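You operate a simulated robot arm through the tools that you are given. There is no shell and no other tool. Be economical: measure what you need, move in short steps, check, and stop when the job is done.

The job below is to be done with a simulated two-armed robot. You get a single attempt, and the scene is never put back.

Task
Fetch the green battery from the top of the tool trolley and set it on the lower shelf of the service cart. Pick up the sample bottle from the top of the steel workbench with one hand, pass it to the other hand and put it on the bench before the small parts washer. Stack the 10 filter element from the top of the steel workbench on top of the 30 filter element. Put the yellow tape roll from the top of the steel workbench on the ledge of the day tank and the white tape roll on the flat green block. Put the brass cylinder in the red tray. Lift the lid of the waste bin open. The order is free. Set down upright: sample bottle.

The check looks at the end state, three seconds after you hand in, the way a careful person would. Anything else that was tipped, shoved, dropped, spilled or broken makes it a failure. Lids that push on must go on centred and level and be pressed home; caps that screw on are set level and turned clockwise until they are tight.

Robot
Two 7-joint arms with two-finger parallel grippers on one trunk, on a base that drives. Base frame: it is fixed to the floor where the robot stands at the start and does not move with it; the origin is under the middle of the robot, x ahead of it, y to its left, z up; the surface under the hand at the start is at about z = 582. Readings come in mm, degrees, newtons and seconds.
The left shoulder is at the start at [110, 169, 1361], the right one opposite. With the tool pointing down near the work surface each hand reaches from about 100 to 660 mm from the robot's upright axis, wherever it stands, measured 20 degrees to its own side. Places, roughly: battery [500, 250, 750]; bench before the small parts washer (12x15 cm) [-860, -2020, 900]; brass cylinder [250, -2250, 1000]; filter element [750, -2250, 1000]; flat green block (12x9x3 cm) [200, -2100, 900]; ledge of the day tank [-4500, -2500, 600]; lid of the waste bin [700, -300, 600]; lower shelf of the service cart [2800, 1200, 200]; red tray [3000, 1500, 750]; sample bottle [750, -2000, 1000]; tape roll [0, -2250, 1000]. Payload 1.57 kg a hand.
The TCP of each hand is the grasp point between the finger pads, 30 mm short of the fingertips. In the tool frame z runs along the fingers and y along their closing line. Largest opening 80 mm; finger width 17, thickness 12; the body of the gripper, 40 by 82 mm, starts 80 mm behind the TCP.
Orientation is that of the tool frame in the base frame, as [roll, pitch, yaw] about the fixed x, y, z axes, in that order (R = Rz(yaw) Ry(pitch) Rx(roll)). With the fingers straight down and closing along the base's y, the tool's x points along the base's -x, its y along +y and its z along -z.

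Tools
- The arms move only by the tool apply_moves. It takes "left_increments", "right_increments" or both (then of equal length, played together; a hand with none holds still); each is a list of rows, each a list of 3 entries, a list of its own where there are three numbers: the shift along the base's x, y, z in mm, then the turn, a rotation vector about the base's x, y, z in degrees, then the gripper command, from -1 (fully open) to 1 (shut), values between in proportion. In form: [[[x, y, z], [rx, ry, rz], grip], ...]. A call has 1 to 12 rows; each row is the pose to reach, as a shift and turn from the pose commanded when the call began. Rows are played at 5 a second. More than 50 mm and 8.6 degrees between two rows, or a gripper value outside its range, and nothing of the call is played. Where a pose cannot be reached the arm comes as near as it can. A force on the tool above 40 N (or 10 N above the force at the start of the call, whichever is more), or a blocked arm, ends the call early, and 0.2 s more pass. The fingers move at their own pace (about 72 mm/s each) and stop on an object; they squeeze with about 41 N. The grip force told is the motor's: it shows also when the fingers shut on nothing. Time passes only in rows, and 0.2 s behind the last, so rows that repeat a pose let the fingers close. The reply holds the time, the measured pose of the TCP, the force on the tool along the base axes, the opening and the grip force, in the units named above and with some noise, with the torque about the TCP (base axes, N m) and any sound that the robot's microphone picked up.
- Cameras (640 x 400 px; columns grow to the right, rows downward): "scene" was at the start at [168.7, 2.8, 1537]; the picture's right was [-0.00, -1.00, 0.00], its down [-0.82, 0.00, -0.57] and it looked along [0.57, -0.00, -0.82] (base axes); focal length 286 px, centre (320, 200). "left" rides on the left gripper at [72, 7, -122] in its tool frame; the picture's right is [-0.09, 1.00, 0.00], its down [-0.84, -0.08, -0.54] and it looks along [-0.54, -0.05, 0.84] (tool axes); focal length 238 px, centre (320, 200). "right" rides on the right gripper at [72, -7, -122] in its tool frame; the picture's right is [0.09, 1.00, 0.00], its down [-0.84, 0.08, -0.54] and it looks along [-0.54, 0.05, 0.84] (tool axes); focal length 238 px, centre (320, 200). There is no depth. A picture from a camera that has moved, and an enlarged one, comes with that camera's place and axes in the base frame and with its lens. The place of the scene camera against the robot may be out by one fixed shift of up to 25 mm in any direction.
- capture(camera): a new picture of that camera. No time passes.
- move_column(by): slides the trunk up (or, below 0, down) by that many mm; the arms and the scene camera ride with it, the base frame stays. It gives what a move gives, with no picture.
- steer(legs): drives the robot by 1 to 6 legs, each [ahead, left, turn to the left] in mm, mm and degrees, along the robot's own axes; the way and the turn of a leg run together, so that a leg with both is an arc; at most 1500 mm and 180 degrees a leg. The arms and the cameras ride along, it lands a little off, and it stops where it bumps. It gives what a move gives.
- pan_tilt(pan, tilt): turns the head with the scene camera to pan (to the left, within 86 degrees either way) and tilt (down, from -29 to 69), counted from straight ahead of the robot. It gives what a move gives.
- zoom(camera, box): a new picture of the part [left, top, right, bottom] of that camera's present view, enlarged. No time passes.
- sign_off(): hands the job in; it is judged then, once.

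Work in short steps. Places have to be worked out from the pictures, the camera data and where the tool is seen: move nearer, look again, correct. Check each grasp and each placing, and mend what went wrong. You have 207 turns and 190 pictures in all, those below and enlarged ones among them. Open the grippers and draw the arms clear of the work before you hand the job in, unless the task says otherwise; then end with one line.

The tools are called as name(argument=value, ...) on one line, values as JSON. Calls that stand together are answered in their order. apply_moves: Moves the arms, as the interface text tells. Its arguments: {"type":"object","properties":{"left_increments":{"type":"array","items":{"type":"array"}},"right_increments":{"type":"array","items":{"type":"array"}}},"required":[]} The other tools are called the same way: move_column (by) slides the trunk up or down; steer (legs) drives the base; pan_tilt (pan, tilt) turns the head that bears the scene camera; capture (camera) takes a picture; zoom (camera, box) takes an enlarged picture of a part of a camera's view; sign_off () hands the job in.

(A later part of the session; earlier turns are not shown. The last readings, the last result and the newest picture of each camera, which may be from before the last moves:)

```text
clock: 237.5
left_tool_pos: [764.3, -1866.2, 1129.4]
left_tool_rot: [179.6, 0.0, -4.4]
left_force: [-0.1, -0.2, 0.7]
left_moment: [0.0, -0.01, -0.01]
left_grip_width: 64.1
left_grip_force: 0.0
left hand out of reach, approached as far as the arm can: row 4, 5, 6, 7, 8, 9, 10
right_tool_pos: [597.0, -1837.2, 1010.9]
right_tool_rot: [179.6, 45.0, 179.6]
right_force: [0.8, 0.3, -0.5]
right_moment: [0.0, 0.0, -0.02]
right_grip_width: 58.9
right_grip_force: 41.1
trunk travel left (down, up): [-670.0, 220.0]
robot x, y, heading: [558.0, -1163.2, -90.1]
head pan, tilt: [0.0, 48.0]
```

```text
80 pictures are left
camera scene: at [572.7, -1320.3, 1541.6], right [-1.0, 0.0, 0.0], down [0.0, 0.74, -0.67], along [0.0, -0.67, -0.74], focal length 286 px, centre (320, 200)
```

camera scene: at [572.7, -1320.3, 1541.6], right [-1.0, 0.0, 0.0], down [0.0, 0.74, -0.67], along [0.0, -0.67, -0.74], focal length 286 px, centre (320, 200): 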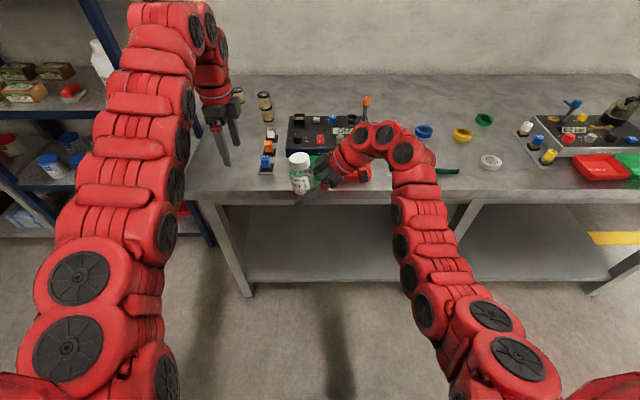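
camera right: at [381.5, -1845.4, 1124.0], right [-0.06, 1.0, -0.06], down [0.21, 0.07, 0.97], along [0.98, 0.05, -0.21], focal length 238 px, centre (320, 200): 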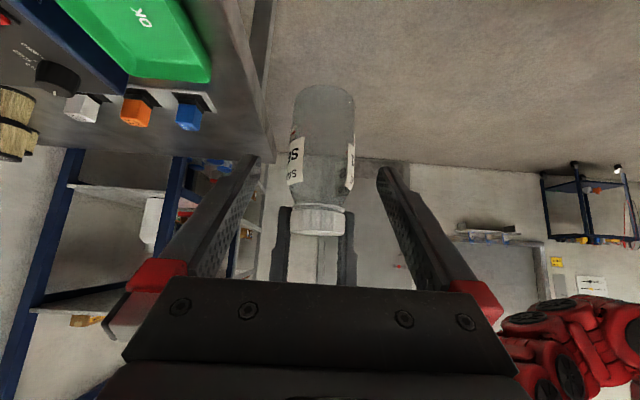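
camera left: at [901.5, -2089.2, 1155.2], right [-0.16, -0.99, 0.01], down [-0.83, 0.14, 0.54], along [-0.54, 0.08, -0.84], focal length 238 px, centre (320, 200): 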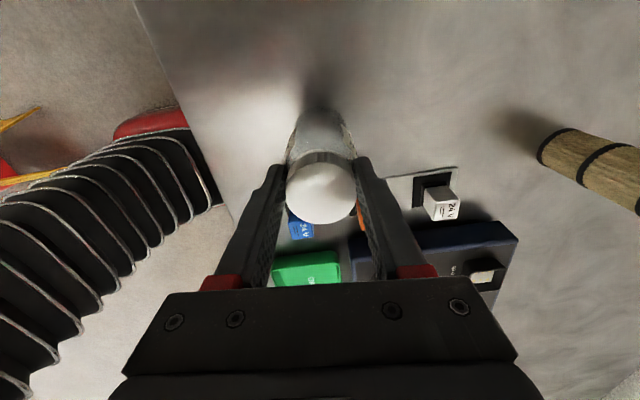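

The handover worked and the right hand now has the bottle upright. I'll shift the right hand toward its own side and drive along to the washer end.

apply_moves(right_increments=[[[-40, 0, 10], [0, 0, 0], 1], [[-80, 0, 20], [0, 0, 0], 1], [[-120, 0, 30], [0, 0, 0], 1], [[-160, 0, 40], [0, 0, 0], 1], [[-180, 0, 50], [0, 0, 0], 1]])

steer(legs=[[0, -1300, 0]])

pan_tilt(pan=-10, tilt=42)

capture(camera="scene")

```text
clock: 238.7
left_tool_pos: [764.4, -1867.3, 1129.1]
left_tool_rot: [179.6, -0.1, -4.4]
left_force: [0.0, -0.2, -0.2]
left_moment: [-0.02, -0.03, 0.02]
left_grip_width: 64.1
left_grip_force: 0.1
right_tool_pos: [416.5, -1835.6, 1059.8]
right_tool_rot: [179.9, 44.9, 179.7]
right_force: [1.3, -0.3, -0.2]
right_moment: [-0.01, -0.01, 0.01]
right_grip_width: 58.3
right_grip_force: 41.2
trunk travel left (down, up): [-670.0, 220.0]
robot x, y, heading: [555.2, -1161.2, -90.0]
head pan, tilt: [0.0, 48.0]
```

```text
clock: 245.2
left_tool_pos: [-538.0, -1857.1, 1130.2]
left_tool_rot: [179.6, 0.1, -5.2]
left_force: [0.3, 0.5, 0.1]
left_moment: [0.01, 0.01, 0.02]
left_grip_width: 64.2
left_grip_force: 0.2
right_tool_pos: [-883.7, -1821.1, 1060.4]
right_tool_rot: [179.8, 44.8, 178.9]
right_force: [0.7, 1.0, -1.2]
right_moment: [0.01, 0.0, 0.01]
right_grip_width: 57.9
right_grip_force: 40.5
trunk travel left (down, up): [-670.0, 220.0]
robot x, y, heading: [-736.3, -1153.1, -91.1]
head pan, tilt: [0.0, 48.0]
```

```text
clock: 245.9
left_tool_pos: [-537.6, -1855.9, 1129.9]
left_tool_rot: [179.6, 0.0, -5.3]
left_force: [-0.1, -0.6, -0.1]
left_moment: [0.0, 0.0, 0.0]
left_grip_width: 63.8
left_grip_force: 0.0
right_tool_pos: [-884.0, -1821.9, 1059.5]
right_tool_rot: [179.8, 45.0, 178.9]
right_force: [0.5, -0.4, -1.3]
right_moment: [0.01, -0.01, -0.01]
right_grip_width: 57.5
right_grip_force: 40.7
trunk travel left (down, up): [-670.0, 220.0]
robot x, y, heading: [-738.1, -1152.5, -90.8]
head pan, tilt: [-10.0, 42.0]
```

```text
79 pictures are left
camera scene: at [-735.5, -1310.1, 1550.2], right [-0.98, 0.19, 0.0], down [0.13, 0.66, -0.74], along [-0.14, -0.73, -0.67], focal length 286 px, centre (320, 200)
```

scene: 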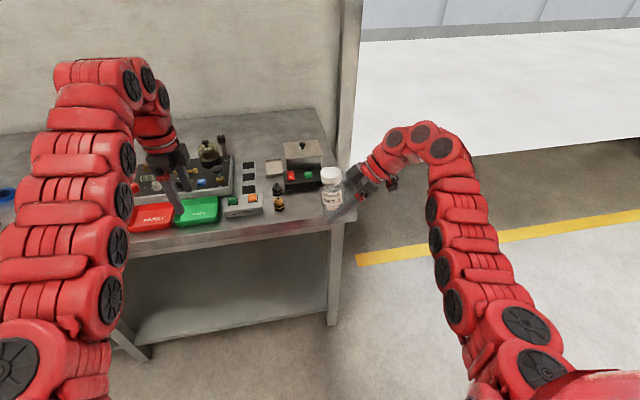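

The washer is the small lidded steel unit at the bench's end. I'll zoom to see the free area in front of it.

zoom(camera="scene", box=[200, 110, 360, 250])

capture(camera="right")

```text
2.86 times, centred on (280, 180) of scene
camera zoom: at [-735.5, -1310.1, 1550.2], right [-0.98, 0.19, 0.0], down [0.13, 0.66, -0.74], along [-0.14, -0.73, -0.67], focal length 818 px, centre (434, 257)
```

zoom: 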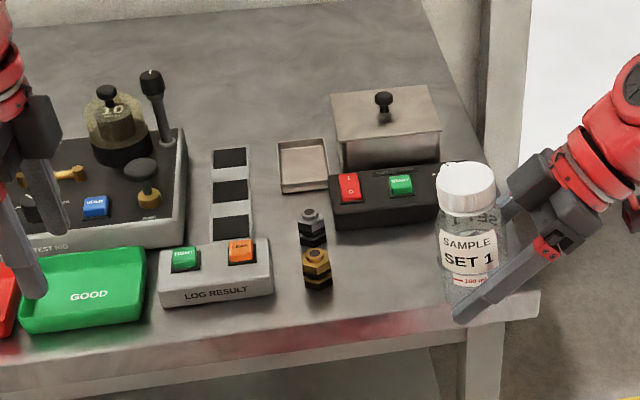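

```text
77 pictures are left
camera right: at [-1021.9, -1825.8, 1095.8], right [-0.05, 1.0, -0.06], down [0.21, 0.07, 0.97], along [0.98, 0.03, -0.21], focal length 238 px, centre (320, 200)
```

right: 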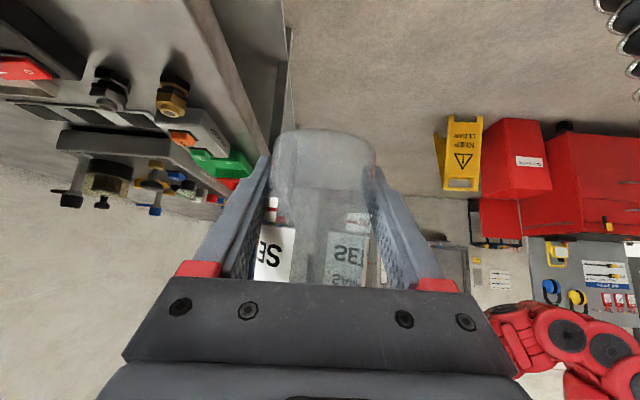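

The floor sign is still standing. The spot in front of the washer is at about (−845, −2010). I'll drive in so the bottle hangs above it.

steer(legs=[[188, 40, 0]])

pan_tilt(pan=-10, tilt=50)

capture(camera="scene")

capture(camera="right")

```text
clock: 247.5
left_tool_pos: [-504.5, -2048.4, 1129.6]
left_tool_rot: [179.6, 0.0, -5.4]
left_force: [0.1, -0.6, -1.2]
left_moment: [0.02, -0.02, 0.03]
left_grip_width: 64.1
left_grip_force: 0.0
right_tool_pos: [-849.4, -2010.9, 1060.1]
right_tool_rot: [179.7, 45.0, 178.8]
right_force: [0.1, -0.1, -0.2]
right_moment: [0.02, -0.02, -0.03]
right_grip_width: 57.7
right_grip_force: 41.1
trunk travel left (down, up): [-670.0, 220.0]
robot x, y, heading: [-696.2, -1341.8, -91.0]
head pan, tilt: [-10.0, 42.0]
```

```text
clock: 248.2
left_tool_pos: [-503.5, -2048.2, 1127.6]
left_tool_rot: [179.6, 0.1, -5.3]
left_force: [0.1, -0.4, 0.6]
left_moment: [-0.01, 0.0, 0.0]
left_grip_width: 64.0
left_grip_force: 0.1
right_tool_pos: [-851.2, -2012.1, 1060.0]
right_tool_rot: [179.8, 44.9, 178.8]
right_force: [-0.8, -0.5, -0.4]
right_moment: [0.03, 0.01, -0.04]
right_grip_width: 57.4
right_grip_force: 41.3
trunk travel left (down, up): [-670.0, 220.0]
robot x, y, heading: [-701.2, -1339.4, -91.3]
head pan, tilt: [-10.0, 50.0]
```

```text
76 pictures are left
camera scene: at [-698.7, -1495.0, 1538.9], right [-0.98, 0.19, 0.0], down [0.15, 0.75, -0.64], along [-0.12, -0.63, -0.77], focal length 286 px, centre (320, 200)
```

scene: 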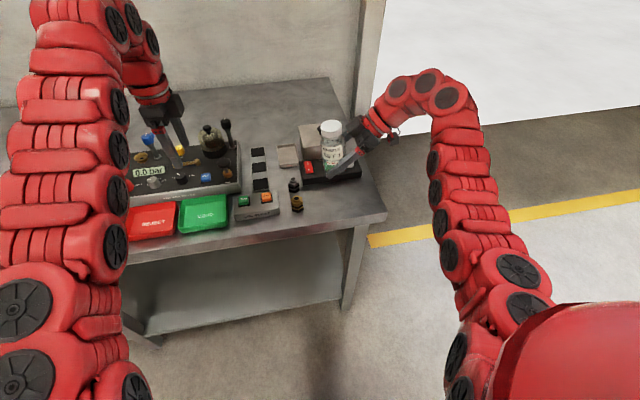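

```text
75 pictures are left
camera right: at [-987.8, -2016.2, 1095.4], right [-0.05, 1.0, -0.06], down [0.21, 0.07, 0.97], along [0.98, 0.03, -0.21], focal length 238 px, centre (320, 200)
```

right: 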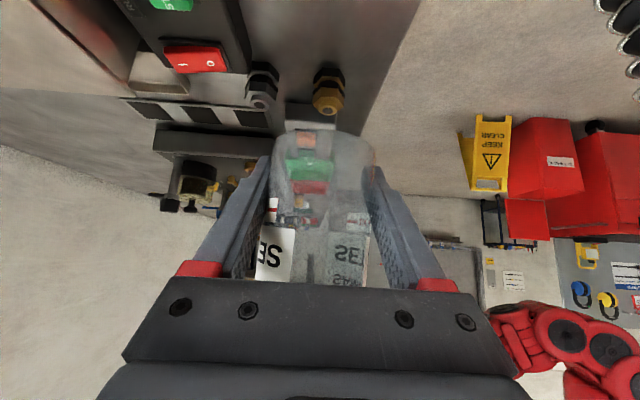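

The spot is clear: the washer panel front is at y≈−2098, the nuts at x≈−716, and the bench edge at −1923. I'll lower the bottle until contact.

apply_moves(right_increments=[[[0, 0, -40], [0, 0, 0], 1], [[0, 0, -75], [0, 0, 0], 1], [[0, 0, -95], [0, 0, 0], 1], [[0, 0, -102], [0, 0, 0], 1], [[0, 0, -105], [0, 0, 0], 1], [[0, 0, -108], [0, 0, 0], 1], [[0, 0, -111], [0, 0, 0], 1], [[0, 0, -114], [0, 0, 0], 1], [[0, 0, -117], [0, 0, 0], 1], [[0, 0, -120], [0, 0, 0], 1], [[0, 0, -123], [0, 0, 0], 1], [[0, 0, -126], [0, 0, 0], 1]])

zoom(camera="scene", box=[240, 90, 420, 230])

```text
clock: 250.8
left_tool_pos: [-504.8, -2048.4, 1129.3]
left_tool_rot: [179.6, 0.1, -5.3]
left_force: [-0.5, -0.4, -1.1]
left_moment: [0.02, 0.04, 0.01]
left_grip_width: 64.0
left_grip_force: 0.0
right_tool_pos: [-850.7, -2012.1, 934.7]
right_tool_rot: [180.0, 44.9, 178.6]
right_force: [0.3, -0.1, -0.4]
right_moment: [0.0, -0.02, 0.0]
right_grip_width: 57.3
right_grip_force: 41.0
trunk travel left (down, up): [-670.0, 220.0]
robot x, y, heading: [-699.9, -1341.3, -91.5]
head pan, tilt: [-10.0, 50.0]
```

```text
2.86 times, centred on (330, 160) of scene
camera zoom: at [-698.8, -1494.4, 1538.9], right [-0.98, 0.19, 0.0], down [0.15, 0.75, -0.64], along [-0.12, -0.63, -0.77], focal length 818 px, centre (291, 314)
```

zoom: 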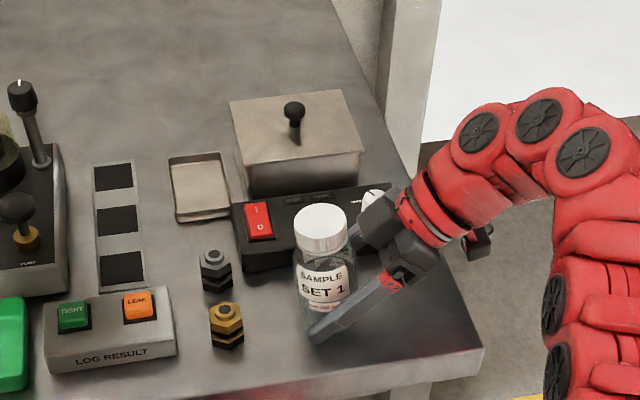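

There's no contact yet. I'll continue in small steps.

apply_moves(right_increments=[[[0, 0, -2], [0, 0, 0], 1], [[0, 0, -4], [0, 0, 0], 1], [[0, 0, -6], [0, 0, 0], 1], [[0, 0, -8], [0, 0, 0], 1], [[0, 0, -10], [0, 0, 0], 1], [[0, 0, -12], [0, 0, 0], 1], [[0, 0, -14], [0, 0, 0], 1], [[0, 0, -16], [0, 0, 0], 1], [[0, 0, -18], [0, 0, 0], 1]])

```text
clock: 252.3
left_tool_pos: [-505.5, -2045.8, 1129.8]
left_tool_rot: [179.6, 0.0, -5.4]
left_force: [0.3, 0.2, 0.3]
left_moment: [0.01, 0.02, 0.01]
left_grip_width: 64.1
left_grip_force: 0.1
right_tool_pos: [-849.6, -2011.7, 927.2]
right_tool_rot: [-179.1, 45.3, 179.6]
right_force: [-1.5, 5.9, 21.0]
right_moment: [0.38, -0.28, 0.18]
right_grip_width: 57.0
right_grip_force: 41.1
trunk travel left (down, up): [-670.0, 220.0]
robot x, y, heading: [-703.3, -1338.3, -91.2]
head pan, tilt: [-10.0, 50.0]
stopped in row 7 (right hand): the force on the tool passed its limit at 43 N (the readings are from after the stop); the commanded pose is now the measured one
```

Contact at z 927. I'll check the bottle base against the bench.

zoom(camera="scene", box=[300, 140, 380, 220])

capture(camera="right")

```text
5.00 times, centred on (340, 180) of scene
camera zoom: at [-698.8, -1491.4, 1539.2], right [-0.98, 0.19, 0.0], down [0.15, 0.75, -0.64], along [-0.12, -0.63, -0.76], focal length 1431 px, centre (220, 300)
```

zoom: 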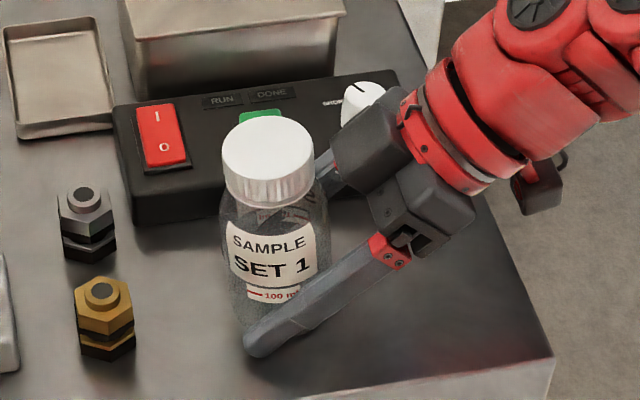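

```text
72 pictures are left
camera right: at [-987.6, -2016.2, 962.6], right [-0.05, 1.0, -0.08], down [0.21, 0.08, 0.97], along [0.98, 0.03, -0.21], focal length 238 px, centre (320, 200)
```

right: 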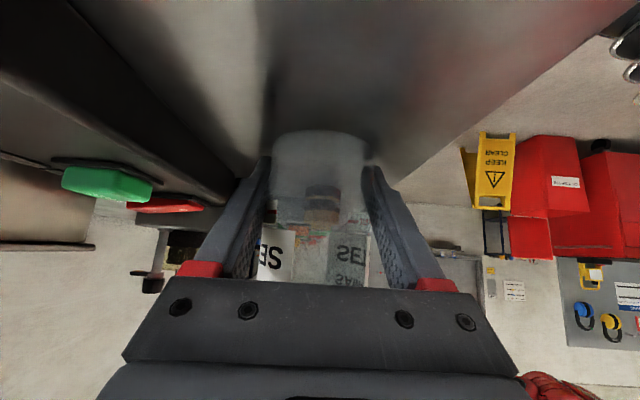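

The base is within a few mm of the bench. I'll relieve slightly, open slowly, and withdraw along the tool axis.

apply_moves(right_increments=[[[0, 0, 0.5], [0, 0, 0], 1], [[0, 0, 0.5], [0, 0, 0], -0.5], [[0, 0, 0.5], [0, 0, 0], -0.8], [[0, 0, 0.5], [0, 0, 0], -1], [[-20, 0, 20], [0, 0, 0], -1], [[-45, 0, 45], [0, 0, 0], -1], [[-75, 0, 75], [0, 0, 0], -1], [[-105, 0, 105], [0, 0, 0], -1], [[-120, 0, 150], [0, 0, 0], -1]])

capture(camera="right")

capture(camera="scene")

```text
clock: 254.3
left_tool_pos: [-505.1, -2045.6, 1130.6]
left_tool_rot: [179.6, 0.0, -5.5]
left_force: [0.1, -0.6, 0.1]
left_moment: [0.0, 0.0, 0.01]
left_grip_width: 64.1
left_grip_force: 0.1
right_tool_pos: [-955.1, -2004.9, 1063.6]
right_tool_rot: [-179.6, 45.1, 179.3]
right_force: [0.5, 1.1, 0.1]
right_moment: [-0.01, 0.01, -0.03]
right_grip_width: 80.1
right_grip_force: 0.0
right hand out of reach, approached as far as the arm can: row 8, 9
trunk travel left (down, up): [-670.0, 220.0]
robot x, y, heading: [-696.5, -1340.0, -91.0]
head pan, tilt: [-10.0, 50.0]
```

```text
71 pictures are left
camera right: at [-1093.6, -2009.3, 1099.4], right [-0.05, 1.0, -0.07], down [0.21, 0.08, 0.97], along [0.98, 0.03, -0.21], focal length 238 px, centre (320, 200)
```

right: 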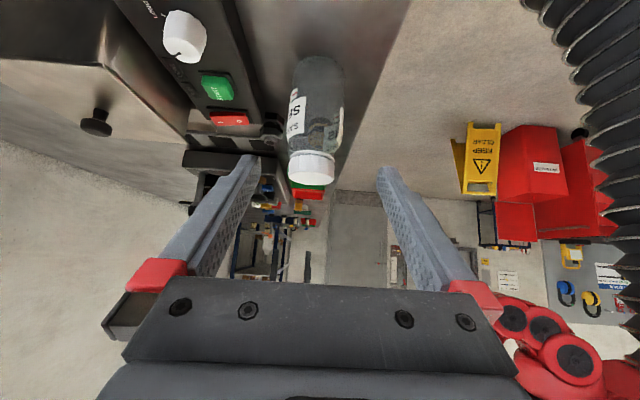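

```text
70 pictures are left
camera scene: at [-699.2, -1493.2, 1539.1], right [-0.98, 0.19, 0.0], down [0.15, 0.75, -0.64], along [-0.12, -0.63, -0.77], focal length 286 px, centre (320, 200)
```

scene: 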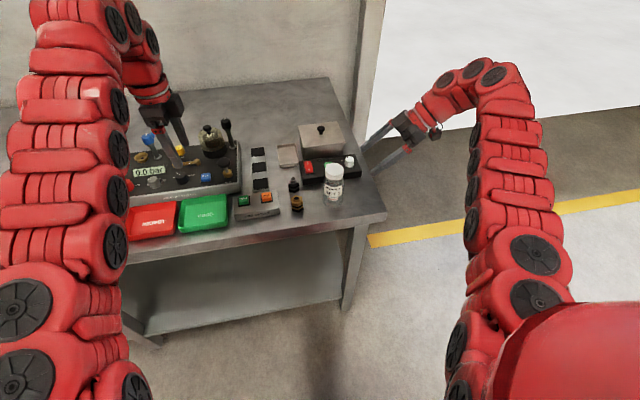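

The bottle stands upright in front of the washer. Now I'll level the right tool, back off and drive to the tapes and green block.

steer(legs=[[-150, 0, 0]])

apply_moves(right_increments=[[[10, -5, 10], [0, 8, 0], -1], [[20, -10, 20], [0, 16, 0], -1], [[30, -15, 30], [0, 24, 0], -1], [[40, -20, 40], [0, 32, 0], -1], [[50, -20, 50], [0, 40, 0], -1], [[60, -20, 50], [0, 45, 0], -1], [[60, -20, 50], [0, 45, 0], -1]])

steer(legs=[[0, 900, 1], [150, 0, 0]])

capture(camera="right")

capture(camera="scene")

```text
clock: 255.7
left_tool_pos: [-502.1, -1898.5, 1128.8]
left_tool_rot: [179.7, 0.2, -5.4]
left_force: [0.3, -0.9, 0.6]
left_moment: [0.03, -0.04, -0.03]
left_grip_width: 64.1
left_grip_force: 0.0
right_tool_pos: [-952.9, -1856.0, 1063.7]
right_tool_rot: [-179.5, 45.2, 179.1]
right_force: [-0.3, 0.0, 0.2]
right_moment: [-0.01, -0.03, 0.03]
right_grip_width: 79.9
right_grip_force: 0.0
trunk travel left (down, up): [-670.0, 220.0]
robot x, y, heading: [-693.6, -1193.1, -91.2]
head pan, tilt: [-10.0, 50.0]
```

```text
clock: 257.3
left_tool_pos: [-502.8, -1897.5, 1129.2]
left_tool_rot: [179.5, 0.0, -5.5]
left_force: [-0.9, 0.2, -0.4]
left_moment: [0.0, -0.05, 0.0]
left_grip_width: 64.2
left_grip_force: 0.2
right_tool_pos: [-894.0, -1876.4, 1112.5]
right_tool_rot: [-178.9, 0.0, 179.3]
right_force: [-0.6, -0.5, 0.3]
right_moment: [0.02, 0.0, 0.02]
right_grip_width: 80.3
right_grip_force: 0.1
trunk travel left (down, up): [-670.0, 220.0]
robot x, y, heading: [-699.5, -1194.1, -91.1]
head pan, tilt: [-10.0, 50.0]
```

```text
clock: 263.0
left_tool_pos: [409.8, -2058.6, 1130.3]
left_tool_rot: [179.6, 0.1, -4.5]
left_force: [0.4, 0.2, -0.5]
left_moment: [0.02, 0.01, 0.0]
left_grip_width: 63.9
left_grip_force: 0.2
right_tool_pos: [17.3, -2042.0, 1114.1]
right_tool_rot: [-179.0, 0.1, -179.7]
right_force: [0.6, 0.6, 0.6]
right_moment: [0.0, 0.03, -0.01]
right_grip_width: 80.0
right_grip_force: 0.0
trunk travel left (down, up): [-670.0, 220.0]
robot x, y, heading: [204.6, -1357.0, -90.1]
head pan, tilt: [-10.0, 50.0]
```

```text
69 pictures are left
camera right: at [-55.7, -2046.8, 1234.9], right [-0.1, 0.99, -0.02], down [0.84, 0.09, 0.54], along [0.54, 0.04, -0.84], focal length 238 px, centre (320, 200)
```

right: 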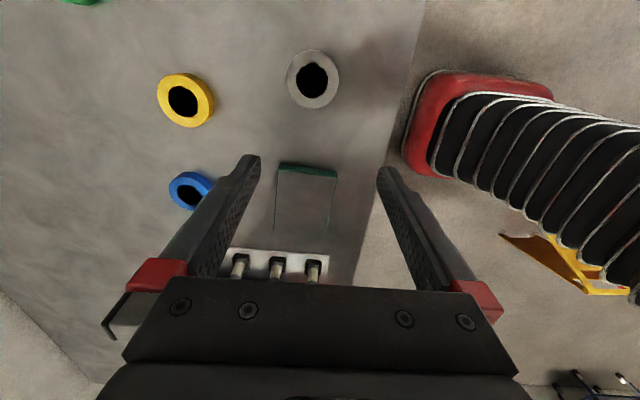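

```text
68 pictures are left
camera scene: at [206.6, -1507.5, 1539.1], right [-0.98, 0.18, 0.0], down [0.14, 0.75, -0.64], along [-0.11, -0.63, -0.77], focal length 286 px, centre (320, 200)
```

scene: 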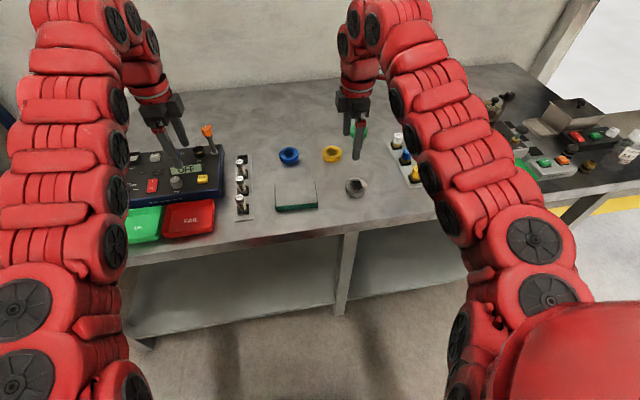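

The white roll is at (−21, −2057) and the block's top centre at (153, −2052). I'll position the right hand over the white roll.

apply_moves(right_increments=[[[-15, -5, -30], [0.5, 0, 0], -1], [[-38, -15, -60], [1, 0, 0], -1], [[-38, -15, -105], [1, 0, 0], -1], [[-38, -15, -130], [1, 0, 0], -1], [[-38, -15, -130], [1, 0, 0], -1]])

capture(camera="right")

```text
clock: 264.2
left_tool_pos: [409.1, -2058.4, 1129.4]
left_tool_rot: [179.6, 0.1, -4.5]
left_force: [0.9, -0.4, -0.6]
left_moment: [-0.01, 0.0, 0.0]
left_grip_width: 63.9
left_grip_force: 0.0
right_tool_pos: [-22.0, -2057.7, 981.6]
right_tool_rot: [-179.9, 0.2, -179.6]
right_force: [-0.7, 0.1, 0.1]
right_moment: [0.0, 0.02, -0.01]
right_grip_width: 80.2
right_grip_force: 0.1
trunk travel left (down, up): [-670.0, 220.0]
robot x, y, heading: [202.3, -1356.2, -90.4]
head pan, tilt: [-10.0, 50.0]
```

```text
67 pictures are left
camera right: at [-94.7, -2065.4, 1103.7], right [-0.1, 1.0, 0.0], down [0.84, 0.08, 0.54], along [0.54, 0.05, -0.84], focal length 238 px, centre (320, 200)
```

right: 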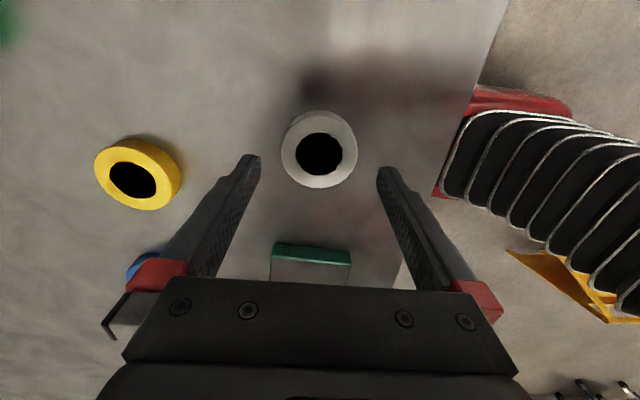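

The roll is about 62 mm across and centred. I'll descend to TCP z≈932 and close around it.

apply_moves(right_increments=[[[-3, -2, -25], [0, 0, 0], -1], [[-3, -2, -42], [0, 0, 0], -1], [[-3, -2, -49], [0, 0, 0], -1], [[-3, -2, -49], [0, 0, 0], -0.4], [[-3, -2, -49], [0, 0, 0], 1], [[-3, -2, -49], [0, 0, 0], 1]])

capture(camera="right")

```text
clock: 265.6
left_tool_pos: [408.9, -2058.5, 1129.6]
left_tool_rot: [179.6, 0.1, -4.5]
left_force: [-0.1, -0.5, 0.1]
left_moment: [-0.02, -0.02, 0.01]
left_grip_width: 63.9
left_grip_force: 0.0
right_tool_pos: [-24.8, -2059.5, 933.9]
right_tool_rot: [180.0, 0.1, -179.6]
right_force: [1.1, -1.1, 2.1]
right_moment: [-0.07, 0.0, 0.02]
right_grip_width: 62.4
right_grip_force: 40.6
trunk travel left (down, up): [-670.0, 220.0]
robot x, y, heading: [203.9, -1353.2, -90.3]
head pan, tilt: [-10.0, 50.0]
```

```text
66 pictures are left
camera right: at [-97.1, -2066.8, 1056.0], right [-0.1, 1.0, 0.0], down [0.84, 0.08, 0.54], along [0.54, 0.05, -0.84], focal length 238 px, centre (320, 200)
```

right: 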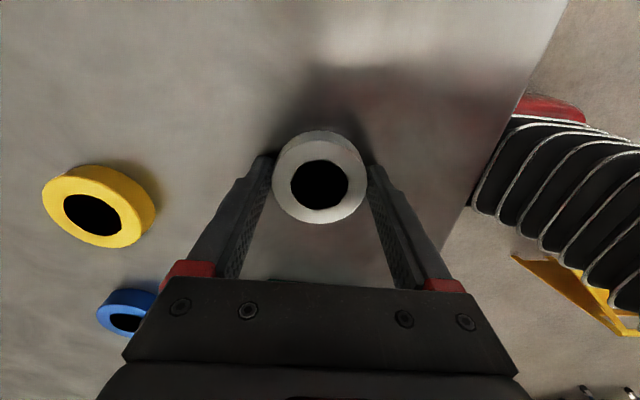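

The white roll is gripped at 62.4 mm. I'll lift and carry it over the block.

apply_moves(right_increments=[[[0, 0, 30], [0, 0, 0], 1], [[0, 0, 70], [0, 0, 0], 1], [[45, 2, 80], [0, 0, 0], 1], [[90, 4, 80], [0, 0, 0], 1], [[135, 6, 80], [0, 0, 0], 1], [[181, 8, 80], [0, 0, 0], 1], [[181, 8, 80], [0, 0, 0], 1]])

capture(camera="right")

zoom(camera="scene", box=[220, 110, 420, 230])

```text
clock: 267.2
left_tool_pos: [407.6, -2059.4, 1130.0]
left_tool_rot: [179.7, 0.0, -4.6]
left_force: [0.1, 0.2, 0.5]
left_moment: [-0.03, -0.01, -0.01]
left_grip_width: 63.9
left_grip_force: 0.0
right_tool_pos: [157.0, -2052.6, 1012.6]
right_tool_rot: [-179.8, 0.1, -179.7]
right_force: [-0.8, 0.0, -0.4]
right_moment: [0.03, -0.01, 0.02]
right_grip_width: 61.9
right_grip_force: 40.8
trunk travel left (down, up): [-670.0, 220.0]
robot x, y, heading: [205.2, -1352.3, -90.3]
head pan, tilt: [-10.0, 50.0]
```

```text
65 pictures are left
camera right: at [84.0, -2059.5, 1134.7], right [-0.1, 1.0, 0.0], down [0.84, 0.08, 0.54], along [0.54, 0.05, -0.84], focal length 238 px, centre (320, 200)
```

right: 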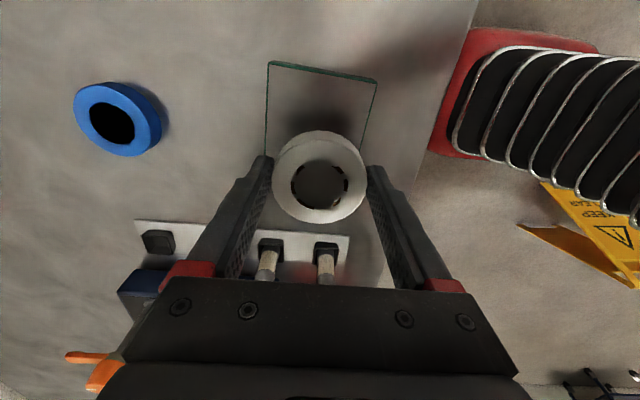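

```text
3.20 times, centred on (320, 170) of scene
camera zoom: at [205.2, -1508.6, 1538.9], right [-0.98, 0.18, 0.0], down [0.14, 0.75, -0.64], along [-0.11, -0.63, -0.77], focal length 916 px, centre (320, 296)
```

zoom: 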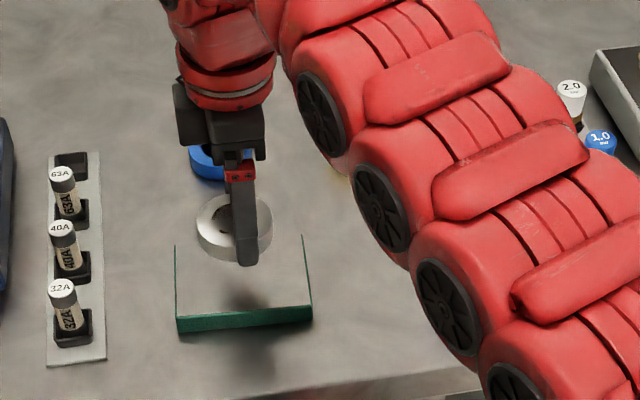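

The block centre reads (161, −2055). I'll shift +7, −1 and lower onto it.

apply_moves(right_increments=[[[7, -1, -20], [0, 0, 0], 1], [[7, -1, -36], [0, 0, 0], 1], [[7, -1, -42], [0, 0, 0], 1], [[7, -1, -45], [0, 0, 0], 1], [[7, -1, -47], [0, 0, 0], 1], [[7, -1, -49], [0, 0, 0], 1], [[7, -1, -51], [0, 0, 0], 1], [[7, -1, -53], [0, 0, 0], 1]])

capture(camera="right")

```text
clock: 269.0
left_tool_pos: [409.3, -2057.6, 1128.9]
left_tool_rot: [179.6, 0.2, -4.5]
left_force: [-0.4, 0.5, -0.7]
left_moment: [-0.02, 0.01, -0.01]
left_grip_width: 63.9
left_grip_force: 0.1
right_tool_pos: [165.1, -2052.5, 959.3]
right_tool_rot: [-179.8, 0.0, -179.7]
right_force: [0.0, 1.1, -0.4]
right_moment: [0.0, -0.01, -0.05]
right_grip_width: 61.9
right_grip_force: 40.8
trunk travel left (down, up): [-670.0, 220.0]
robot x, y, heading: [203.5, -1356.5, -90.3]
head pan, tilt: [-10.0, 50.0]
```

```text
63 pictures are left
camera right: at [91.7, -2059.3, 1082.3], right [-0.1, 1.0, 0.0], down [0.84, 0.08, 0.54], along [0.54, 0.05, -0.84], focal length 238 px, centre (320, 200)
```

right: 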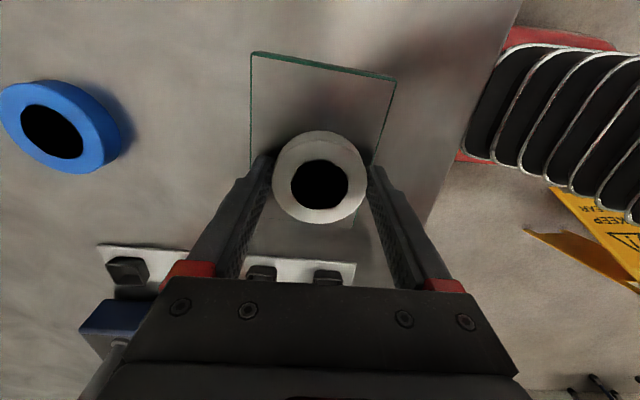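

No contact yet. I'll continue.

apply_moves(right_increments=[[[0, 0, -2], [0, 0, 0], 1], [[0, 0, -4], [0, 0, 0], 1], [[0, 0, -6], [0, 0, 0], 1], [[0, 0, -8], [0, 0, 0], 1], [[0, 0, -10], [0, 0, 0], 1], [[0, 0, -12], [0, 0, 0], 1], [[0, 0, -14], [0, 0, 0], 1], [[0, 0, -16], [0, 0, 0], 1], [[0, 0, -18], [0, 0, 0], 1]])

zoom(camera="scene", box=[220, 110, 420, 230])

capture(camera="right")

```text
clock: 270.4
left_tool_pos: [409.0, -2055.6, 1130.1]
left_tool_rot: [179.5, 0.2, -4.6]
left_force: [-0.3, -1.0, 0.6]
left_moment: [0.03, -0.04, 0.01]
left_grip_width: 64.0
left_grip_force: 0.1
right_tool_pos: [163.5, -2052.9, 954.7]
right_tool_rot: [-179.1, 0.2, -179.7]
right_force: [-0.7, 5.5, 23.2]
right_moment: [0.53, -0.07, 0.07]
right_grip_width: 61.9
right_grip_force: 41.1
trunk travel left (down, up): [-670.0, 220.0]
robot x, y, heading: [207.3, -1352.8, -90.3]
head pan, tilt: [-10.0, 50.0]
stopped in row 6 (right hand): the force on the tool passed its limit at 41 N (the readings are from after the stop); the commanded pose is now the measured one
```

```text
3.20 times, centred on (320, 170) of scene
camera zoom: at [206.8, -1505.0, 1539.3], right [-0.98, 0.18, 0.0], down [0.14, 0.75, -0.64], along [-0.12, -0.63, -0.76], focal length 916 px, centre (320, 296)
```

zoom: 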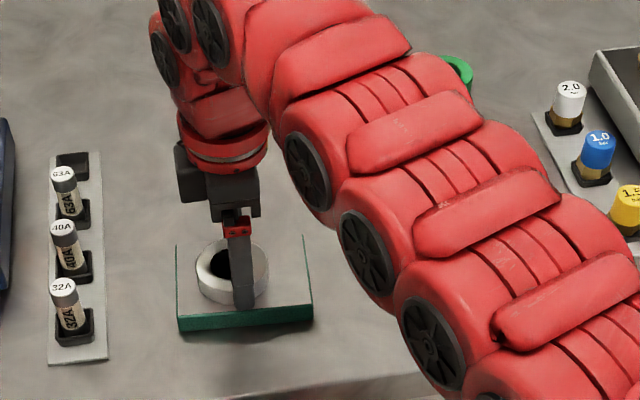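

```text
61 pictures are left
camera right: at [91.3, -2059.3, 1077.4], right [-0.1, 1.0, -0.02], down [0.84, 0.09, 0.54], along [0.54, 0.04, -0.84], focal length 238 px, centre (320, 200)
```

right: 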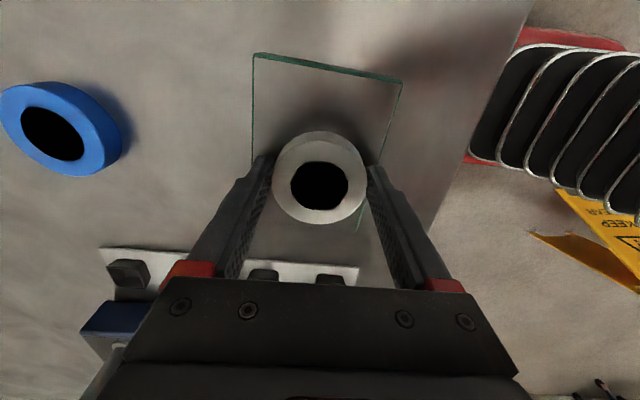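

The roll rests on the block, well inside it. I'll release and rise.

apply_moves(right_increments=[[[0, 0, 1.5], [0, 0, 0], 1], [[0, 0, 1.5], [0, 0, 0], -0.6], [[0, 0, 1.5], [0, 0, 0], -1], [[0, 0, 1.5], [0, 0, 0], -1], [[0, 0, 30], [0, 0, 0], -1], [[0, 0, 70], [0, 0, 0], -1], [[-30, -10, 110], [0, 0, 0], -1], [[-60, -20, 130], [0, 0, 0], -1]])

capture(camera="right")

zoom(camera="scene", box=[220, 110, 420, 230])

```text
refused: row 7 steps farther than a row can; nothing moved
```

```text
60 pictures are left
camera right: at [91.3, -2059.3, 1077.4], right [-0.1, 1.0, -0.02], down [0.84, 0.09, 0.54], along [0.54, 0.04, -0.84], focal length 238 px, centre (320, 200)
```

right: 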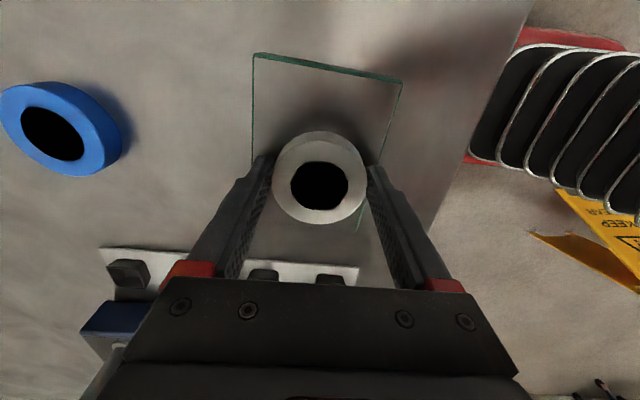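

```text
3.20 times, centred on (320, 170) of scene
camera zoom: at [206.8, -1505.0, 1539.3], right [-0.98, 0.18, 0.0], down [0.14, 0.75, -0.64], along [-0.12, -0.63, -0.76], focal length 916 px, centre (320, 296)
```

zoom: 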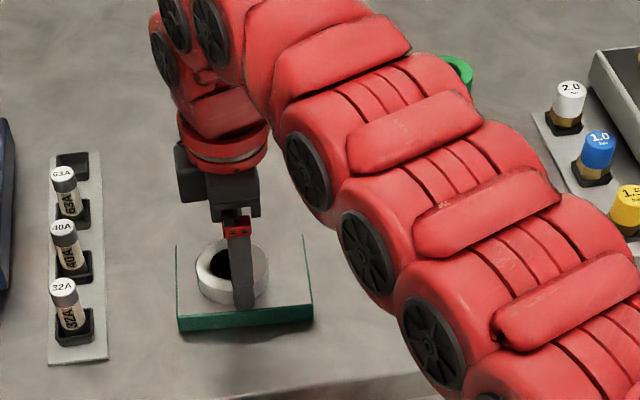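

One step was too long. I'll repeat with smaller rows.

apply_moves(right_increments=[[[0, 0, 1.5], [0, 0, 0], 1], [[0, 0, 1.5], [0, 0, 0], -0.6], [[0, 0, 1.5], [0, 0, 0], -1], [[0, 0, 1.5], [0, 0, 0], -1], [[0, 0, 30], [0, 0, 0], -1], [[0, 0, 65], [0, 0, 0], -1], [[-25, -10, 90], [0, 0, 0], -1], [[-50, -20, 115], [0, 0, 0], -1], [[-75, -30, 120], [0, 0, 0], -1]])

capture(camera="right")

```text
clock: 272.4
left_tool_pos: [408.3, -2058.7, 1129.7]
left_tool_rot: [179.5, 0.0, -4.6]
left_force: [-0.4, -0.9, -0.1]
left_moment: [0.01, 0.01, -0.02]
left_grip_width: 64.0
left_grip_force: 0.1
right_tool_pos: [103.4, -2074.7, 1069.8]
right_tool_rot: [-179.4, 0.1, -179.7]
right_force: [-0.8, 0.1, 0.8]
right_moment: [0.0, -0.02, -0.02]
right_grip_width: 80.2
right_grip_force: 0.0
right hand out of reach, approached as far as the arm can: row 9
trunk travel left (down, up): [-670.0, 220.0]
robot x, y, heading: [207.0, -1354.0, -90.2]
head pan, tilt: [-10.0, 50.0]
```

```text
58 pictures are left
camera right: at [30.1, -2082.0, 1191.7], right [-0.1, 1.0, -0.01], down [0.84, 0.09, 0.54], along [0.54, 0.04, -0.84], focal length 238 px, centre (320, 200)
```

right: 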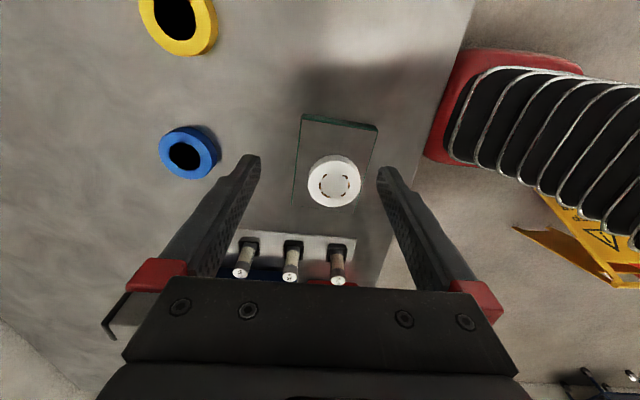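

The white roll sits on the block. Next is the yellow roll at about (24, −2216). I'll drive forward 150 and move over it.

steer(legs=[[150, 0, 0]])

apply_moves(right_increments=[[[-40, 3, -10], [0, 0, 0], -1], [[-79, 6, -30], [0.5, 0, 0], -1], [[-79, 6, -70], [0.5, 0, 0], -1], [[-79, 6, -88], [0.5, 0, 0], -1], [[-79, 6, -88], [0.5, 0, 0], -1]])

capture(camera="right")

```text
clock: 273.7
left_tool_pos: [409.3, -2208.4, 1130.8]
left_tool_rot: [179.6, 0.1, -4.6]
left_force: [-0.3, -0.4, 0.4]
left_moment: [0.0, -0.01, 0.0]
left_grip_width: 64.0
left_grip_force: 0.1
right_tool_pos: [103.1, -2225.5, 1070.8]
right_tool_rot: [-179.5, 0.1, -179.8]
right_force: [-1.1, 0.3, -0.1]
right_moment: [-0.01, 0.04, 0.01]
right_grip_width: 80.1
right_grip_force: 0.1
trunk travel left (down, up): [-670.0, 220.0]
robot x, y, heading: [205.3, -1504.0, -90.1]
head pan, tilt: [-10.0, 50.0]
```

```text
clock: 274.9
left_tool_pos: [409.0, -2208.2, 1129.4]
left_tool_rot: [179.6, 0.1, -4.4]
left_force: [-0.9, 0.4, 0.1]
left_moment: [-0.04, 0.04, -0.02]
left_grip_width: 63.9
left_grip_force: 0.1
right_tool_pos: [21.7, -2218.9, 982.6]
right_tool_rot: [-179.9, 0.1, -179.7]
right_force: [0.1, 0.4, 0.0]
right_moment: [-0.03, 0.05, 0.05]
right_grip_width: 79.9
right_grip_force: 0.1
trunk travel left (down, up): [-670.0, 220.0]
robot x, y, heading: [203.4, -1505.0, -90.4]
head pan, tilt: [-10.0, 50.0]
```

```text
57 pictures are left
camera right: at [-50.6, -2225.3, 1104.6], right [-0.1, 1.0, 0.0], down [0.84, 0.08, 0.54], along [0.54, 0.05, -0.84], focal length 238 px, centre (320, 200)
```

right: 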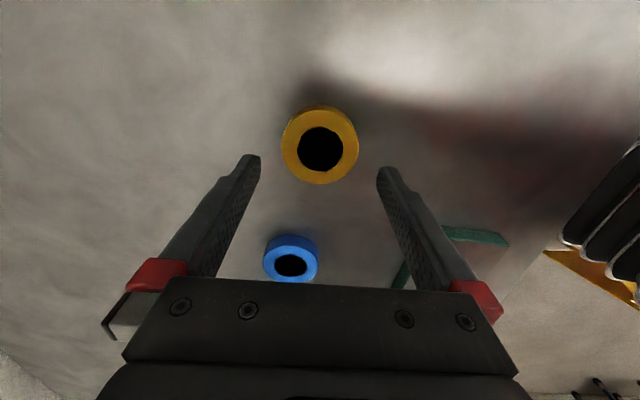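

It's centred; I'll shift −5 in x, descend and close.

apply_moves(right_increments=[[[-5, 0, -25], [0, 0, 0], -1], [[-5, 0, -42], [0, 0, 0], -1], [[-5, 0, -49], [0, 0, 0], -1], [[-5, 0, -49], [0, 0, 0], -0.4], [[-5, 0, -49], [0, 0, 0], 1], [[-5, 0, -49], [0, 0, 0], 1], [[-5, 0, -20], [0, 0, 0], 1], [[-5, 0, 25], [0, 0, 0], 1], [[-5, 0, 70], [0, 0, 0], 1]])

capture(camera="right")

```text
clock: 276.9
left_tool_pos: [408.6, -2208.9, 1130.3]
left_tool_rot: [179.6, 0.0, -4.7]
left_force: [-0.3, 0.0, 0.6]
left_moment: [-0.03, -0.03, 0.0]
left_grip_width: 64.0
left_grip_force: 0.0
right_tool_pos: [18.7, -2219.4, 1050.1]
right_tool_rot: [-180.0, 0.2, -179.6]
right_force: [-1.0, -0.3, -0.5]
right_moment: [0.02, -0.03, -0.04]
right_grip_width: 62.1
right_grip_force: 41.0
trunk travel left (down, up): [-670.0, 220.0]
robot x, y, heading: [203.1, -1509.0, -90.4]
head pan, tilt: [-10.0, 50.0]
```

```text
56 pictures are left
camera right: at [-53.6, -2225.6, 1172.6], right [-0.1, 1.0, 0.0], down [0.84, 0.08, 0.54], along [0.54, 0.05, -0.84], focal length 238 px, centre (320, 200)
```

right: 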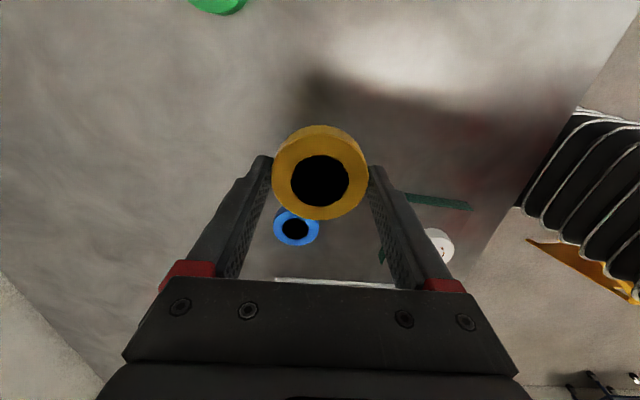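

The yellow roll is held. Now I'll drive to the day tank: back off, turn to −x, and go partway.

steer(legs=[[-300, 0, 0], [0, 0, -90], [1500, 0, 0], [1200, 0, 0]])

pan_tilt(pan=25, tilt=22)

capture(camera="scene")

```text
clock: 295.4
left_tool_pos: [-3166.2, -1496.5, 1128.8]
left_tool_rot: [179.6, 0.1, -92.3]
left_force: [0.9, 0.8, 0.0]
left_moment: [0.0, -0.02, 0.0]
left_grip_width: 64.0
left_grip_force: 0.1
right_tool_pos: [-3192.0, -1108.1, 1050.0]
right_tool_rot: [-179.9, 0.1, 92.7]
right_force: [0.2, 0.5, 0.4]
right_moment: [0.03, 0.0, -0.02]
right_grip_width: 62.1
right_grip_force: 41.2
trunk travel left (down, up): [-670.0, 220.0]
robot x, y, heading: [-2475.2, -1264.2, -177.9]
head pan, tilt: [-10.0, 50.0]
```

```text
clock: 296.4
left_tool_pos: [-3166.0, -1497.3, 1130.3]
left_tool_rot: [179.6, 0.2, -92.3]
left_force: [-0.3, 1.1, -0.2]
left_moment: [0.01, 0.03, -0.01]
left_grip_width: 64.2
left_grip_force: 0.0
right_tool_pos: [-3192.1, -1108.3, 1049.4]
right_tool_rot: [-179.9, 0.1, 92.6]
right_force: [0.3, -1.3, -0.1]
right_moment: [-0.03, 0.01, 0.0]
right_grip_width: 62.1
right_grip_force: 40.9
trunk travel left (down, up): [-670.0, 220.0]
robot x, y, heading: [-2471.5, -1259.9, -178.0]
head pan, tilt: [25.0, 22.0]
```

```text
55 pictures are left
camera scene: at [-2618.0, -1305.9, 1581.2], right [-0.45, 0.89, 0.0], down [0.33, 0.17, -0.93], along [-0.83, -0.42, -0.38], focal length 286 px, centre (320, 200)
```

scene: 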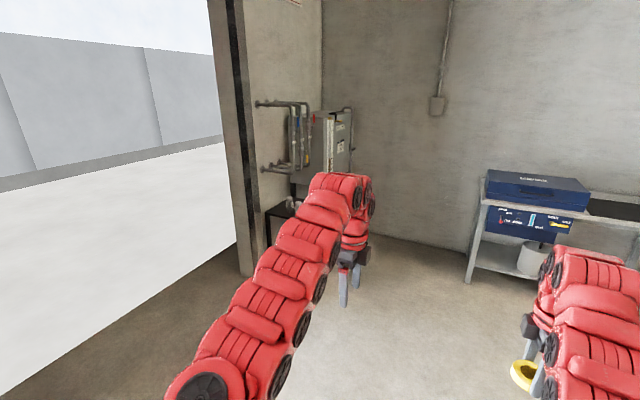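

I'll zoom on the day tank.

zoom(camera="scene", box=[220, 80, 400, 260])

```text
2.22 times, centred on (310, 170) of scene
camera zoom: at [-2618.0, -1305.9, 1581.2], right [-0.45, 0.89, 0.0], down [0.33, 0.17, -0.93], along [-0.83, -0.42, -0.38], focal length 636 px, centre (342, 267)
```

zoom: 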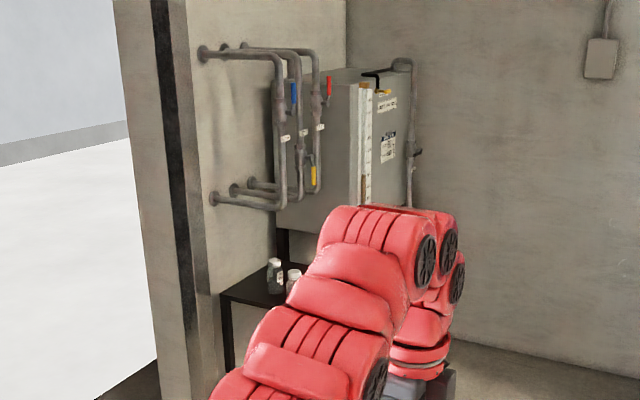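

The tank stands in the corner with a dark ledge and bottles in front. I'll drive closer and turn to face it.

steer(legs=[[700, 350, 0], [0, 0, 28]])

pan_tilt(pan=0, tilt=32)

capture(camera="scene")

```text
clock: 302.0
left_tool_pos: [-3664.7, -2162.8, 1128.0]
left_tool_rot: [179.7, 0.1, -64.3]
left_force: [-1.3, -0.2, 0.3]
left_moment: [-0.01, 0.01, 0.03]
left_grip_width: 64.1
left_grip_force: 0.1
right_tool_pos: [-3871.2, -1831.9, 1050.3]
right_tool_rot: [-180.0, 0.1, 120.7]
right_force: [-0.1, -0.2, -0.9]
right_moment: [0.02, 0.03, -0.02]
right_grip_width: 62.2
right_grip_force: 40.9
trunk travel left (down, up): [-670.0, 220.0]
robot x, y, heading: [-3161.6, -1633.6, -150.0]
head pan, tilt: [25.0, 22.0]
```

```text
clock: 302.9
left_tool_pos: [-3665.8, -2164.0, 1129.8]
left_tool_rot: [179.6, 0.2, -64.2]
left_force: [0.6, 0.5, 0.3]
left_moment: [-0.01, 0.0, 0.0]
left_grip_width: 63.9
left_grip_force: 0.1
right_tool_pos: [-3872.0, -1832.5, 1050.0]
right_tool_rot: [-179.8, 0.0, 120.6]
right_force: [0.9, 0.2, -0.6]
right_moment: [0.04, 0.01, -0.01]
right_grip_width: 62.0
right_grip_force: 40.9
trunk travel left (down, up): [-670.0, 220.0]
robot x, y, heading: [-3159.0, -1632.2, -149.8]
head pan, tilt: [0.0, 32.0]
```

```text
53 pictures are left
camera scene: at [-3292.4, -1713.6, 1565.4], right [-0.5, 0.87, 0.0], down [0.46, 0.27, -0.85], along [-0.73, -0.42, -0.53], focal length 286 px, centre (320, 200)
```

scene: 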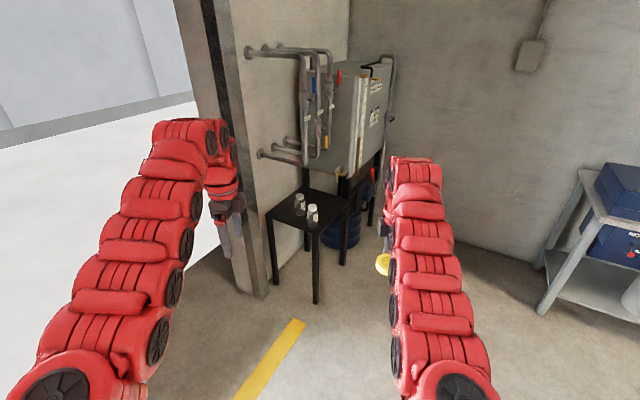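

The ledge with two small bottles is visible. I'll zoom for its free area.

zoom(camera="scene", box=[240, 130, 400, 260])

```text
3.08 times, centred on (320, 195) of scene
camera zoom: at [-3292.4, -1713.6, 1565.4], right [-0.5, 0.87, 0.0], down [0.46, 0.27, -0.85], along [-0.73, -0.42, -0.53], focal length 881 px, centre (320, 215)
```

zoom: 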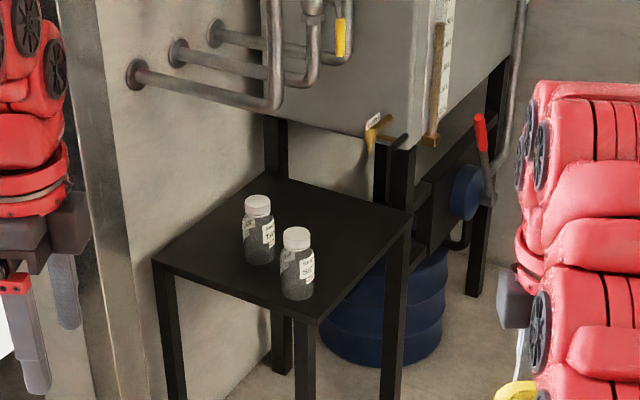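

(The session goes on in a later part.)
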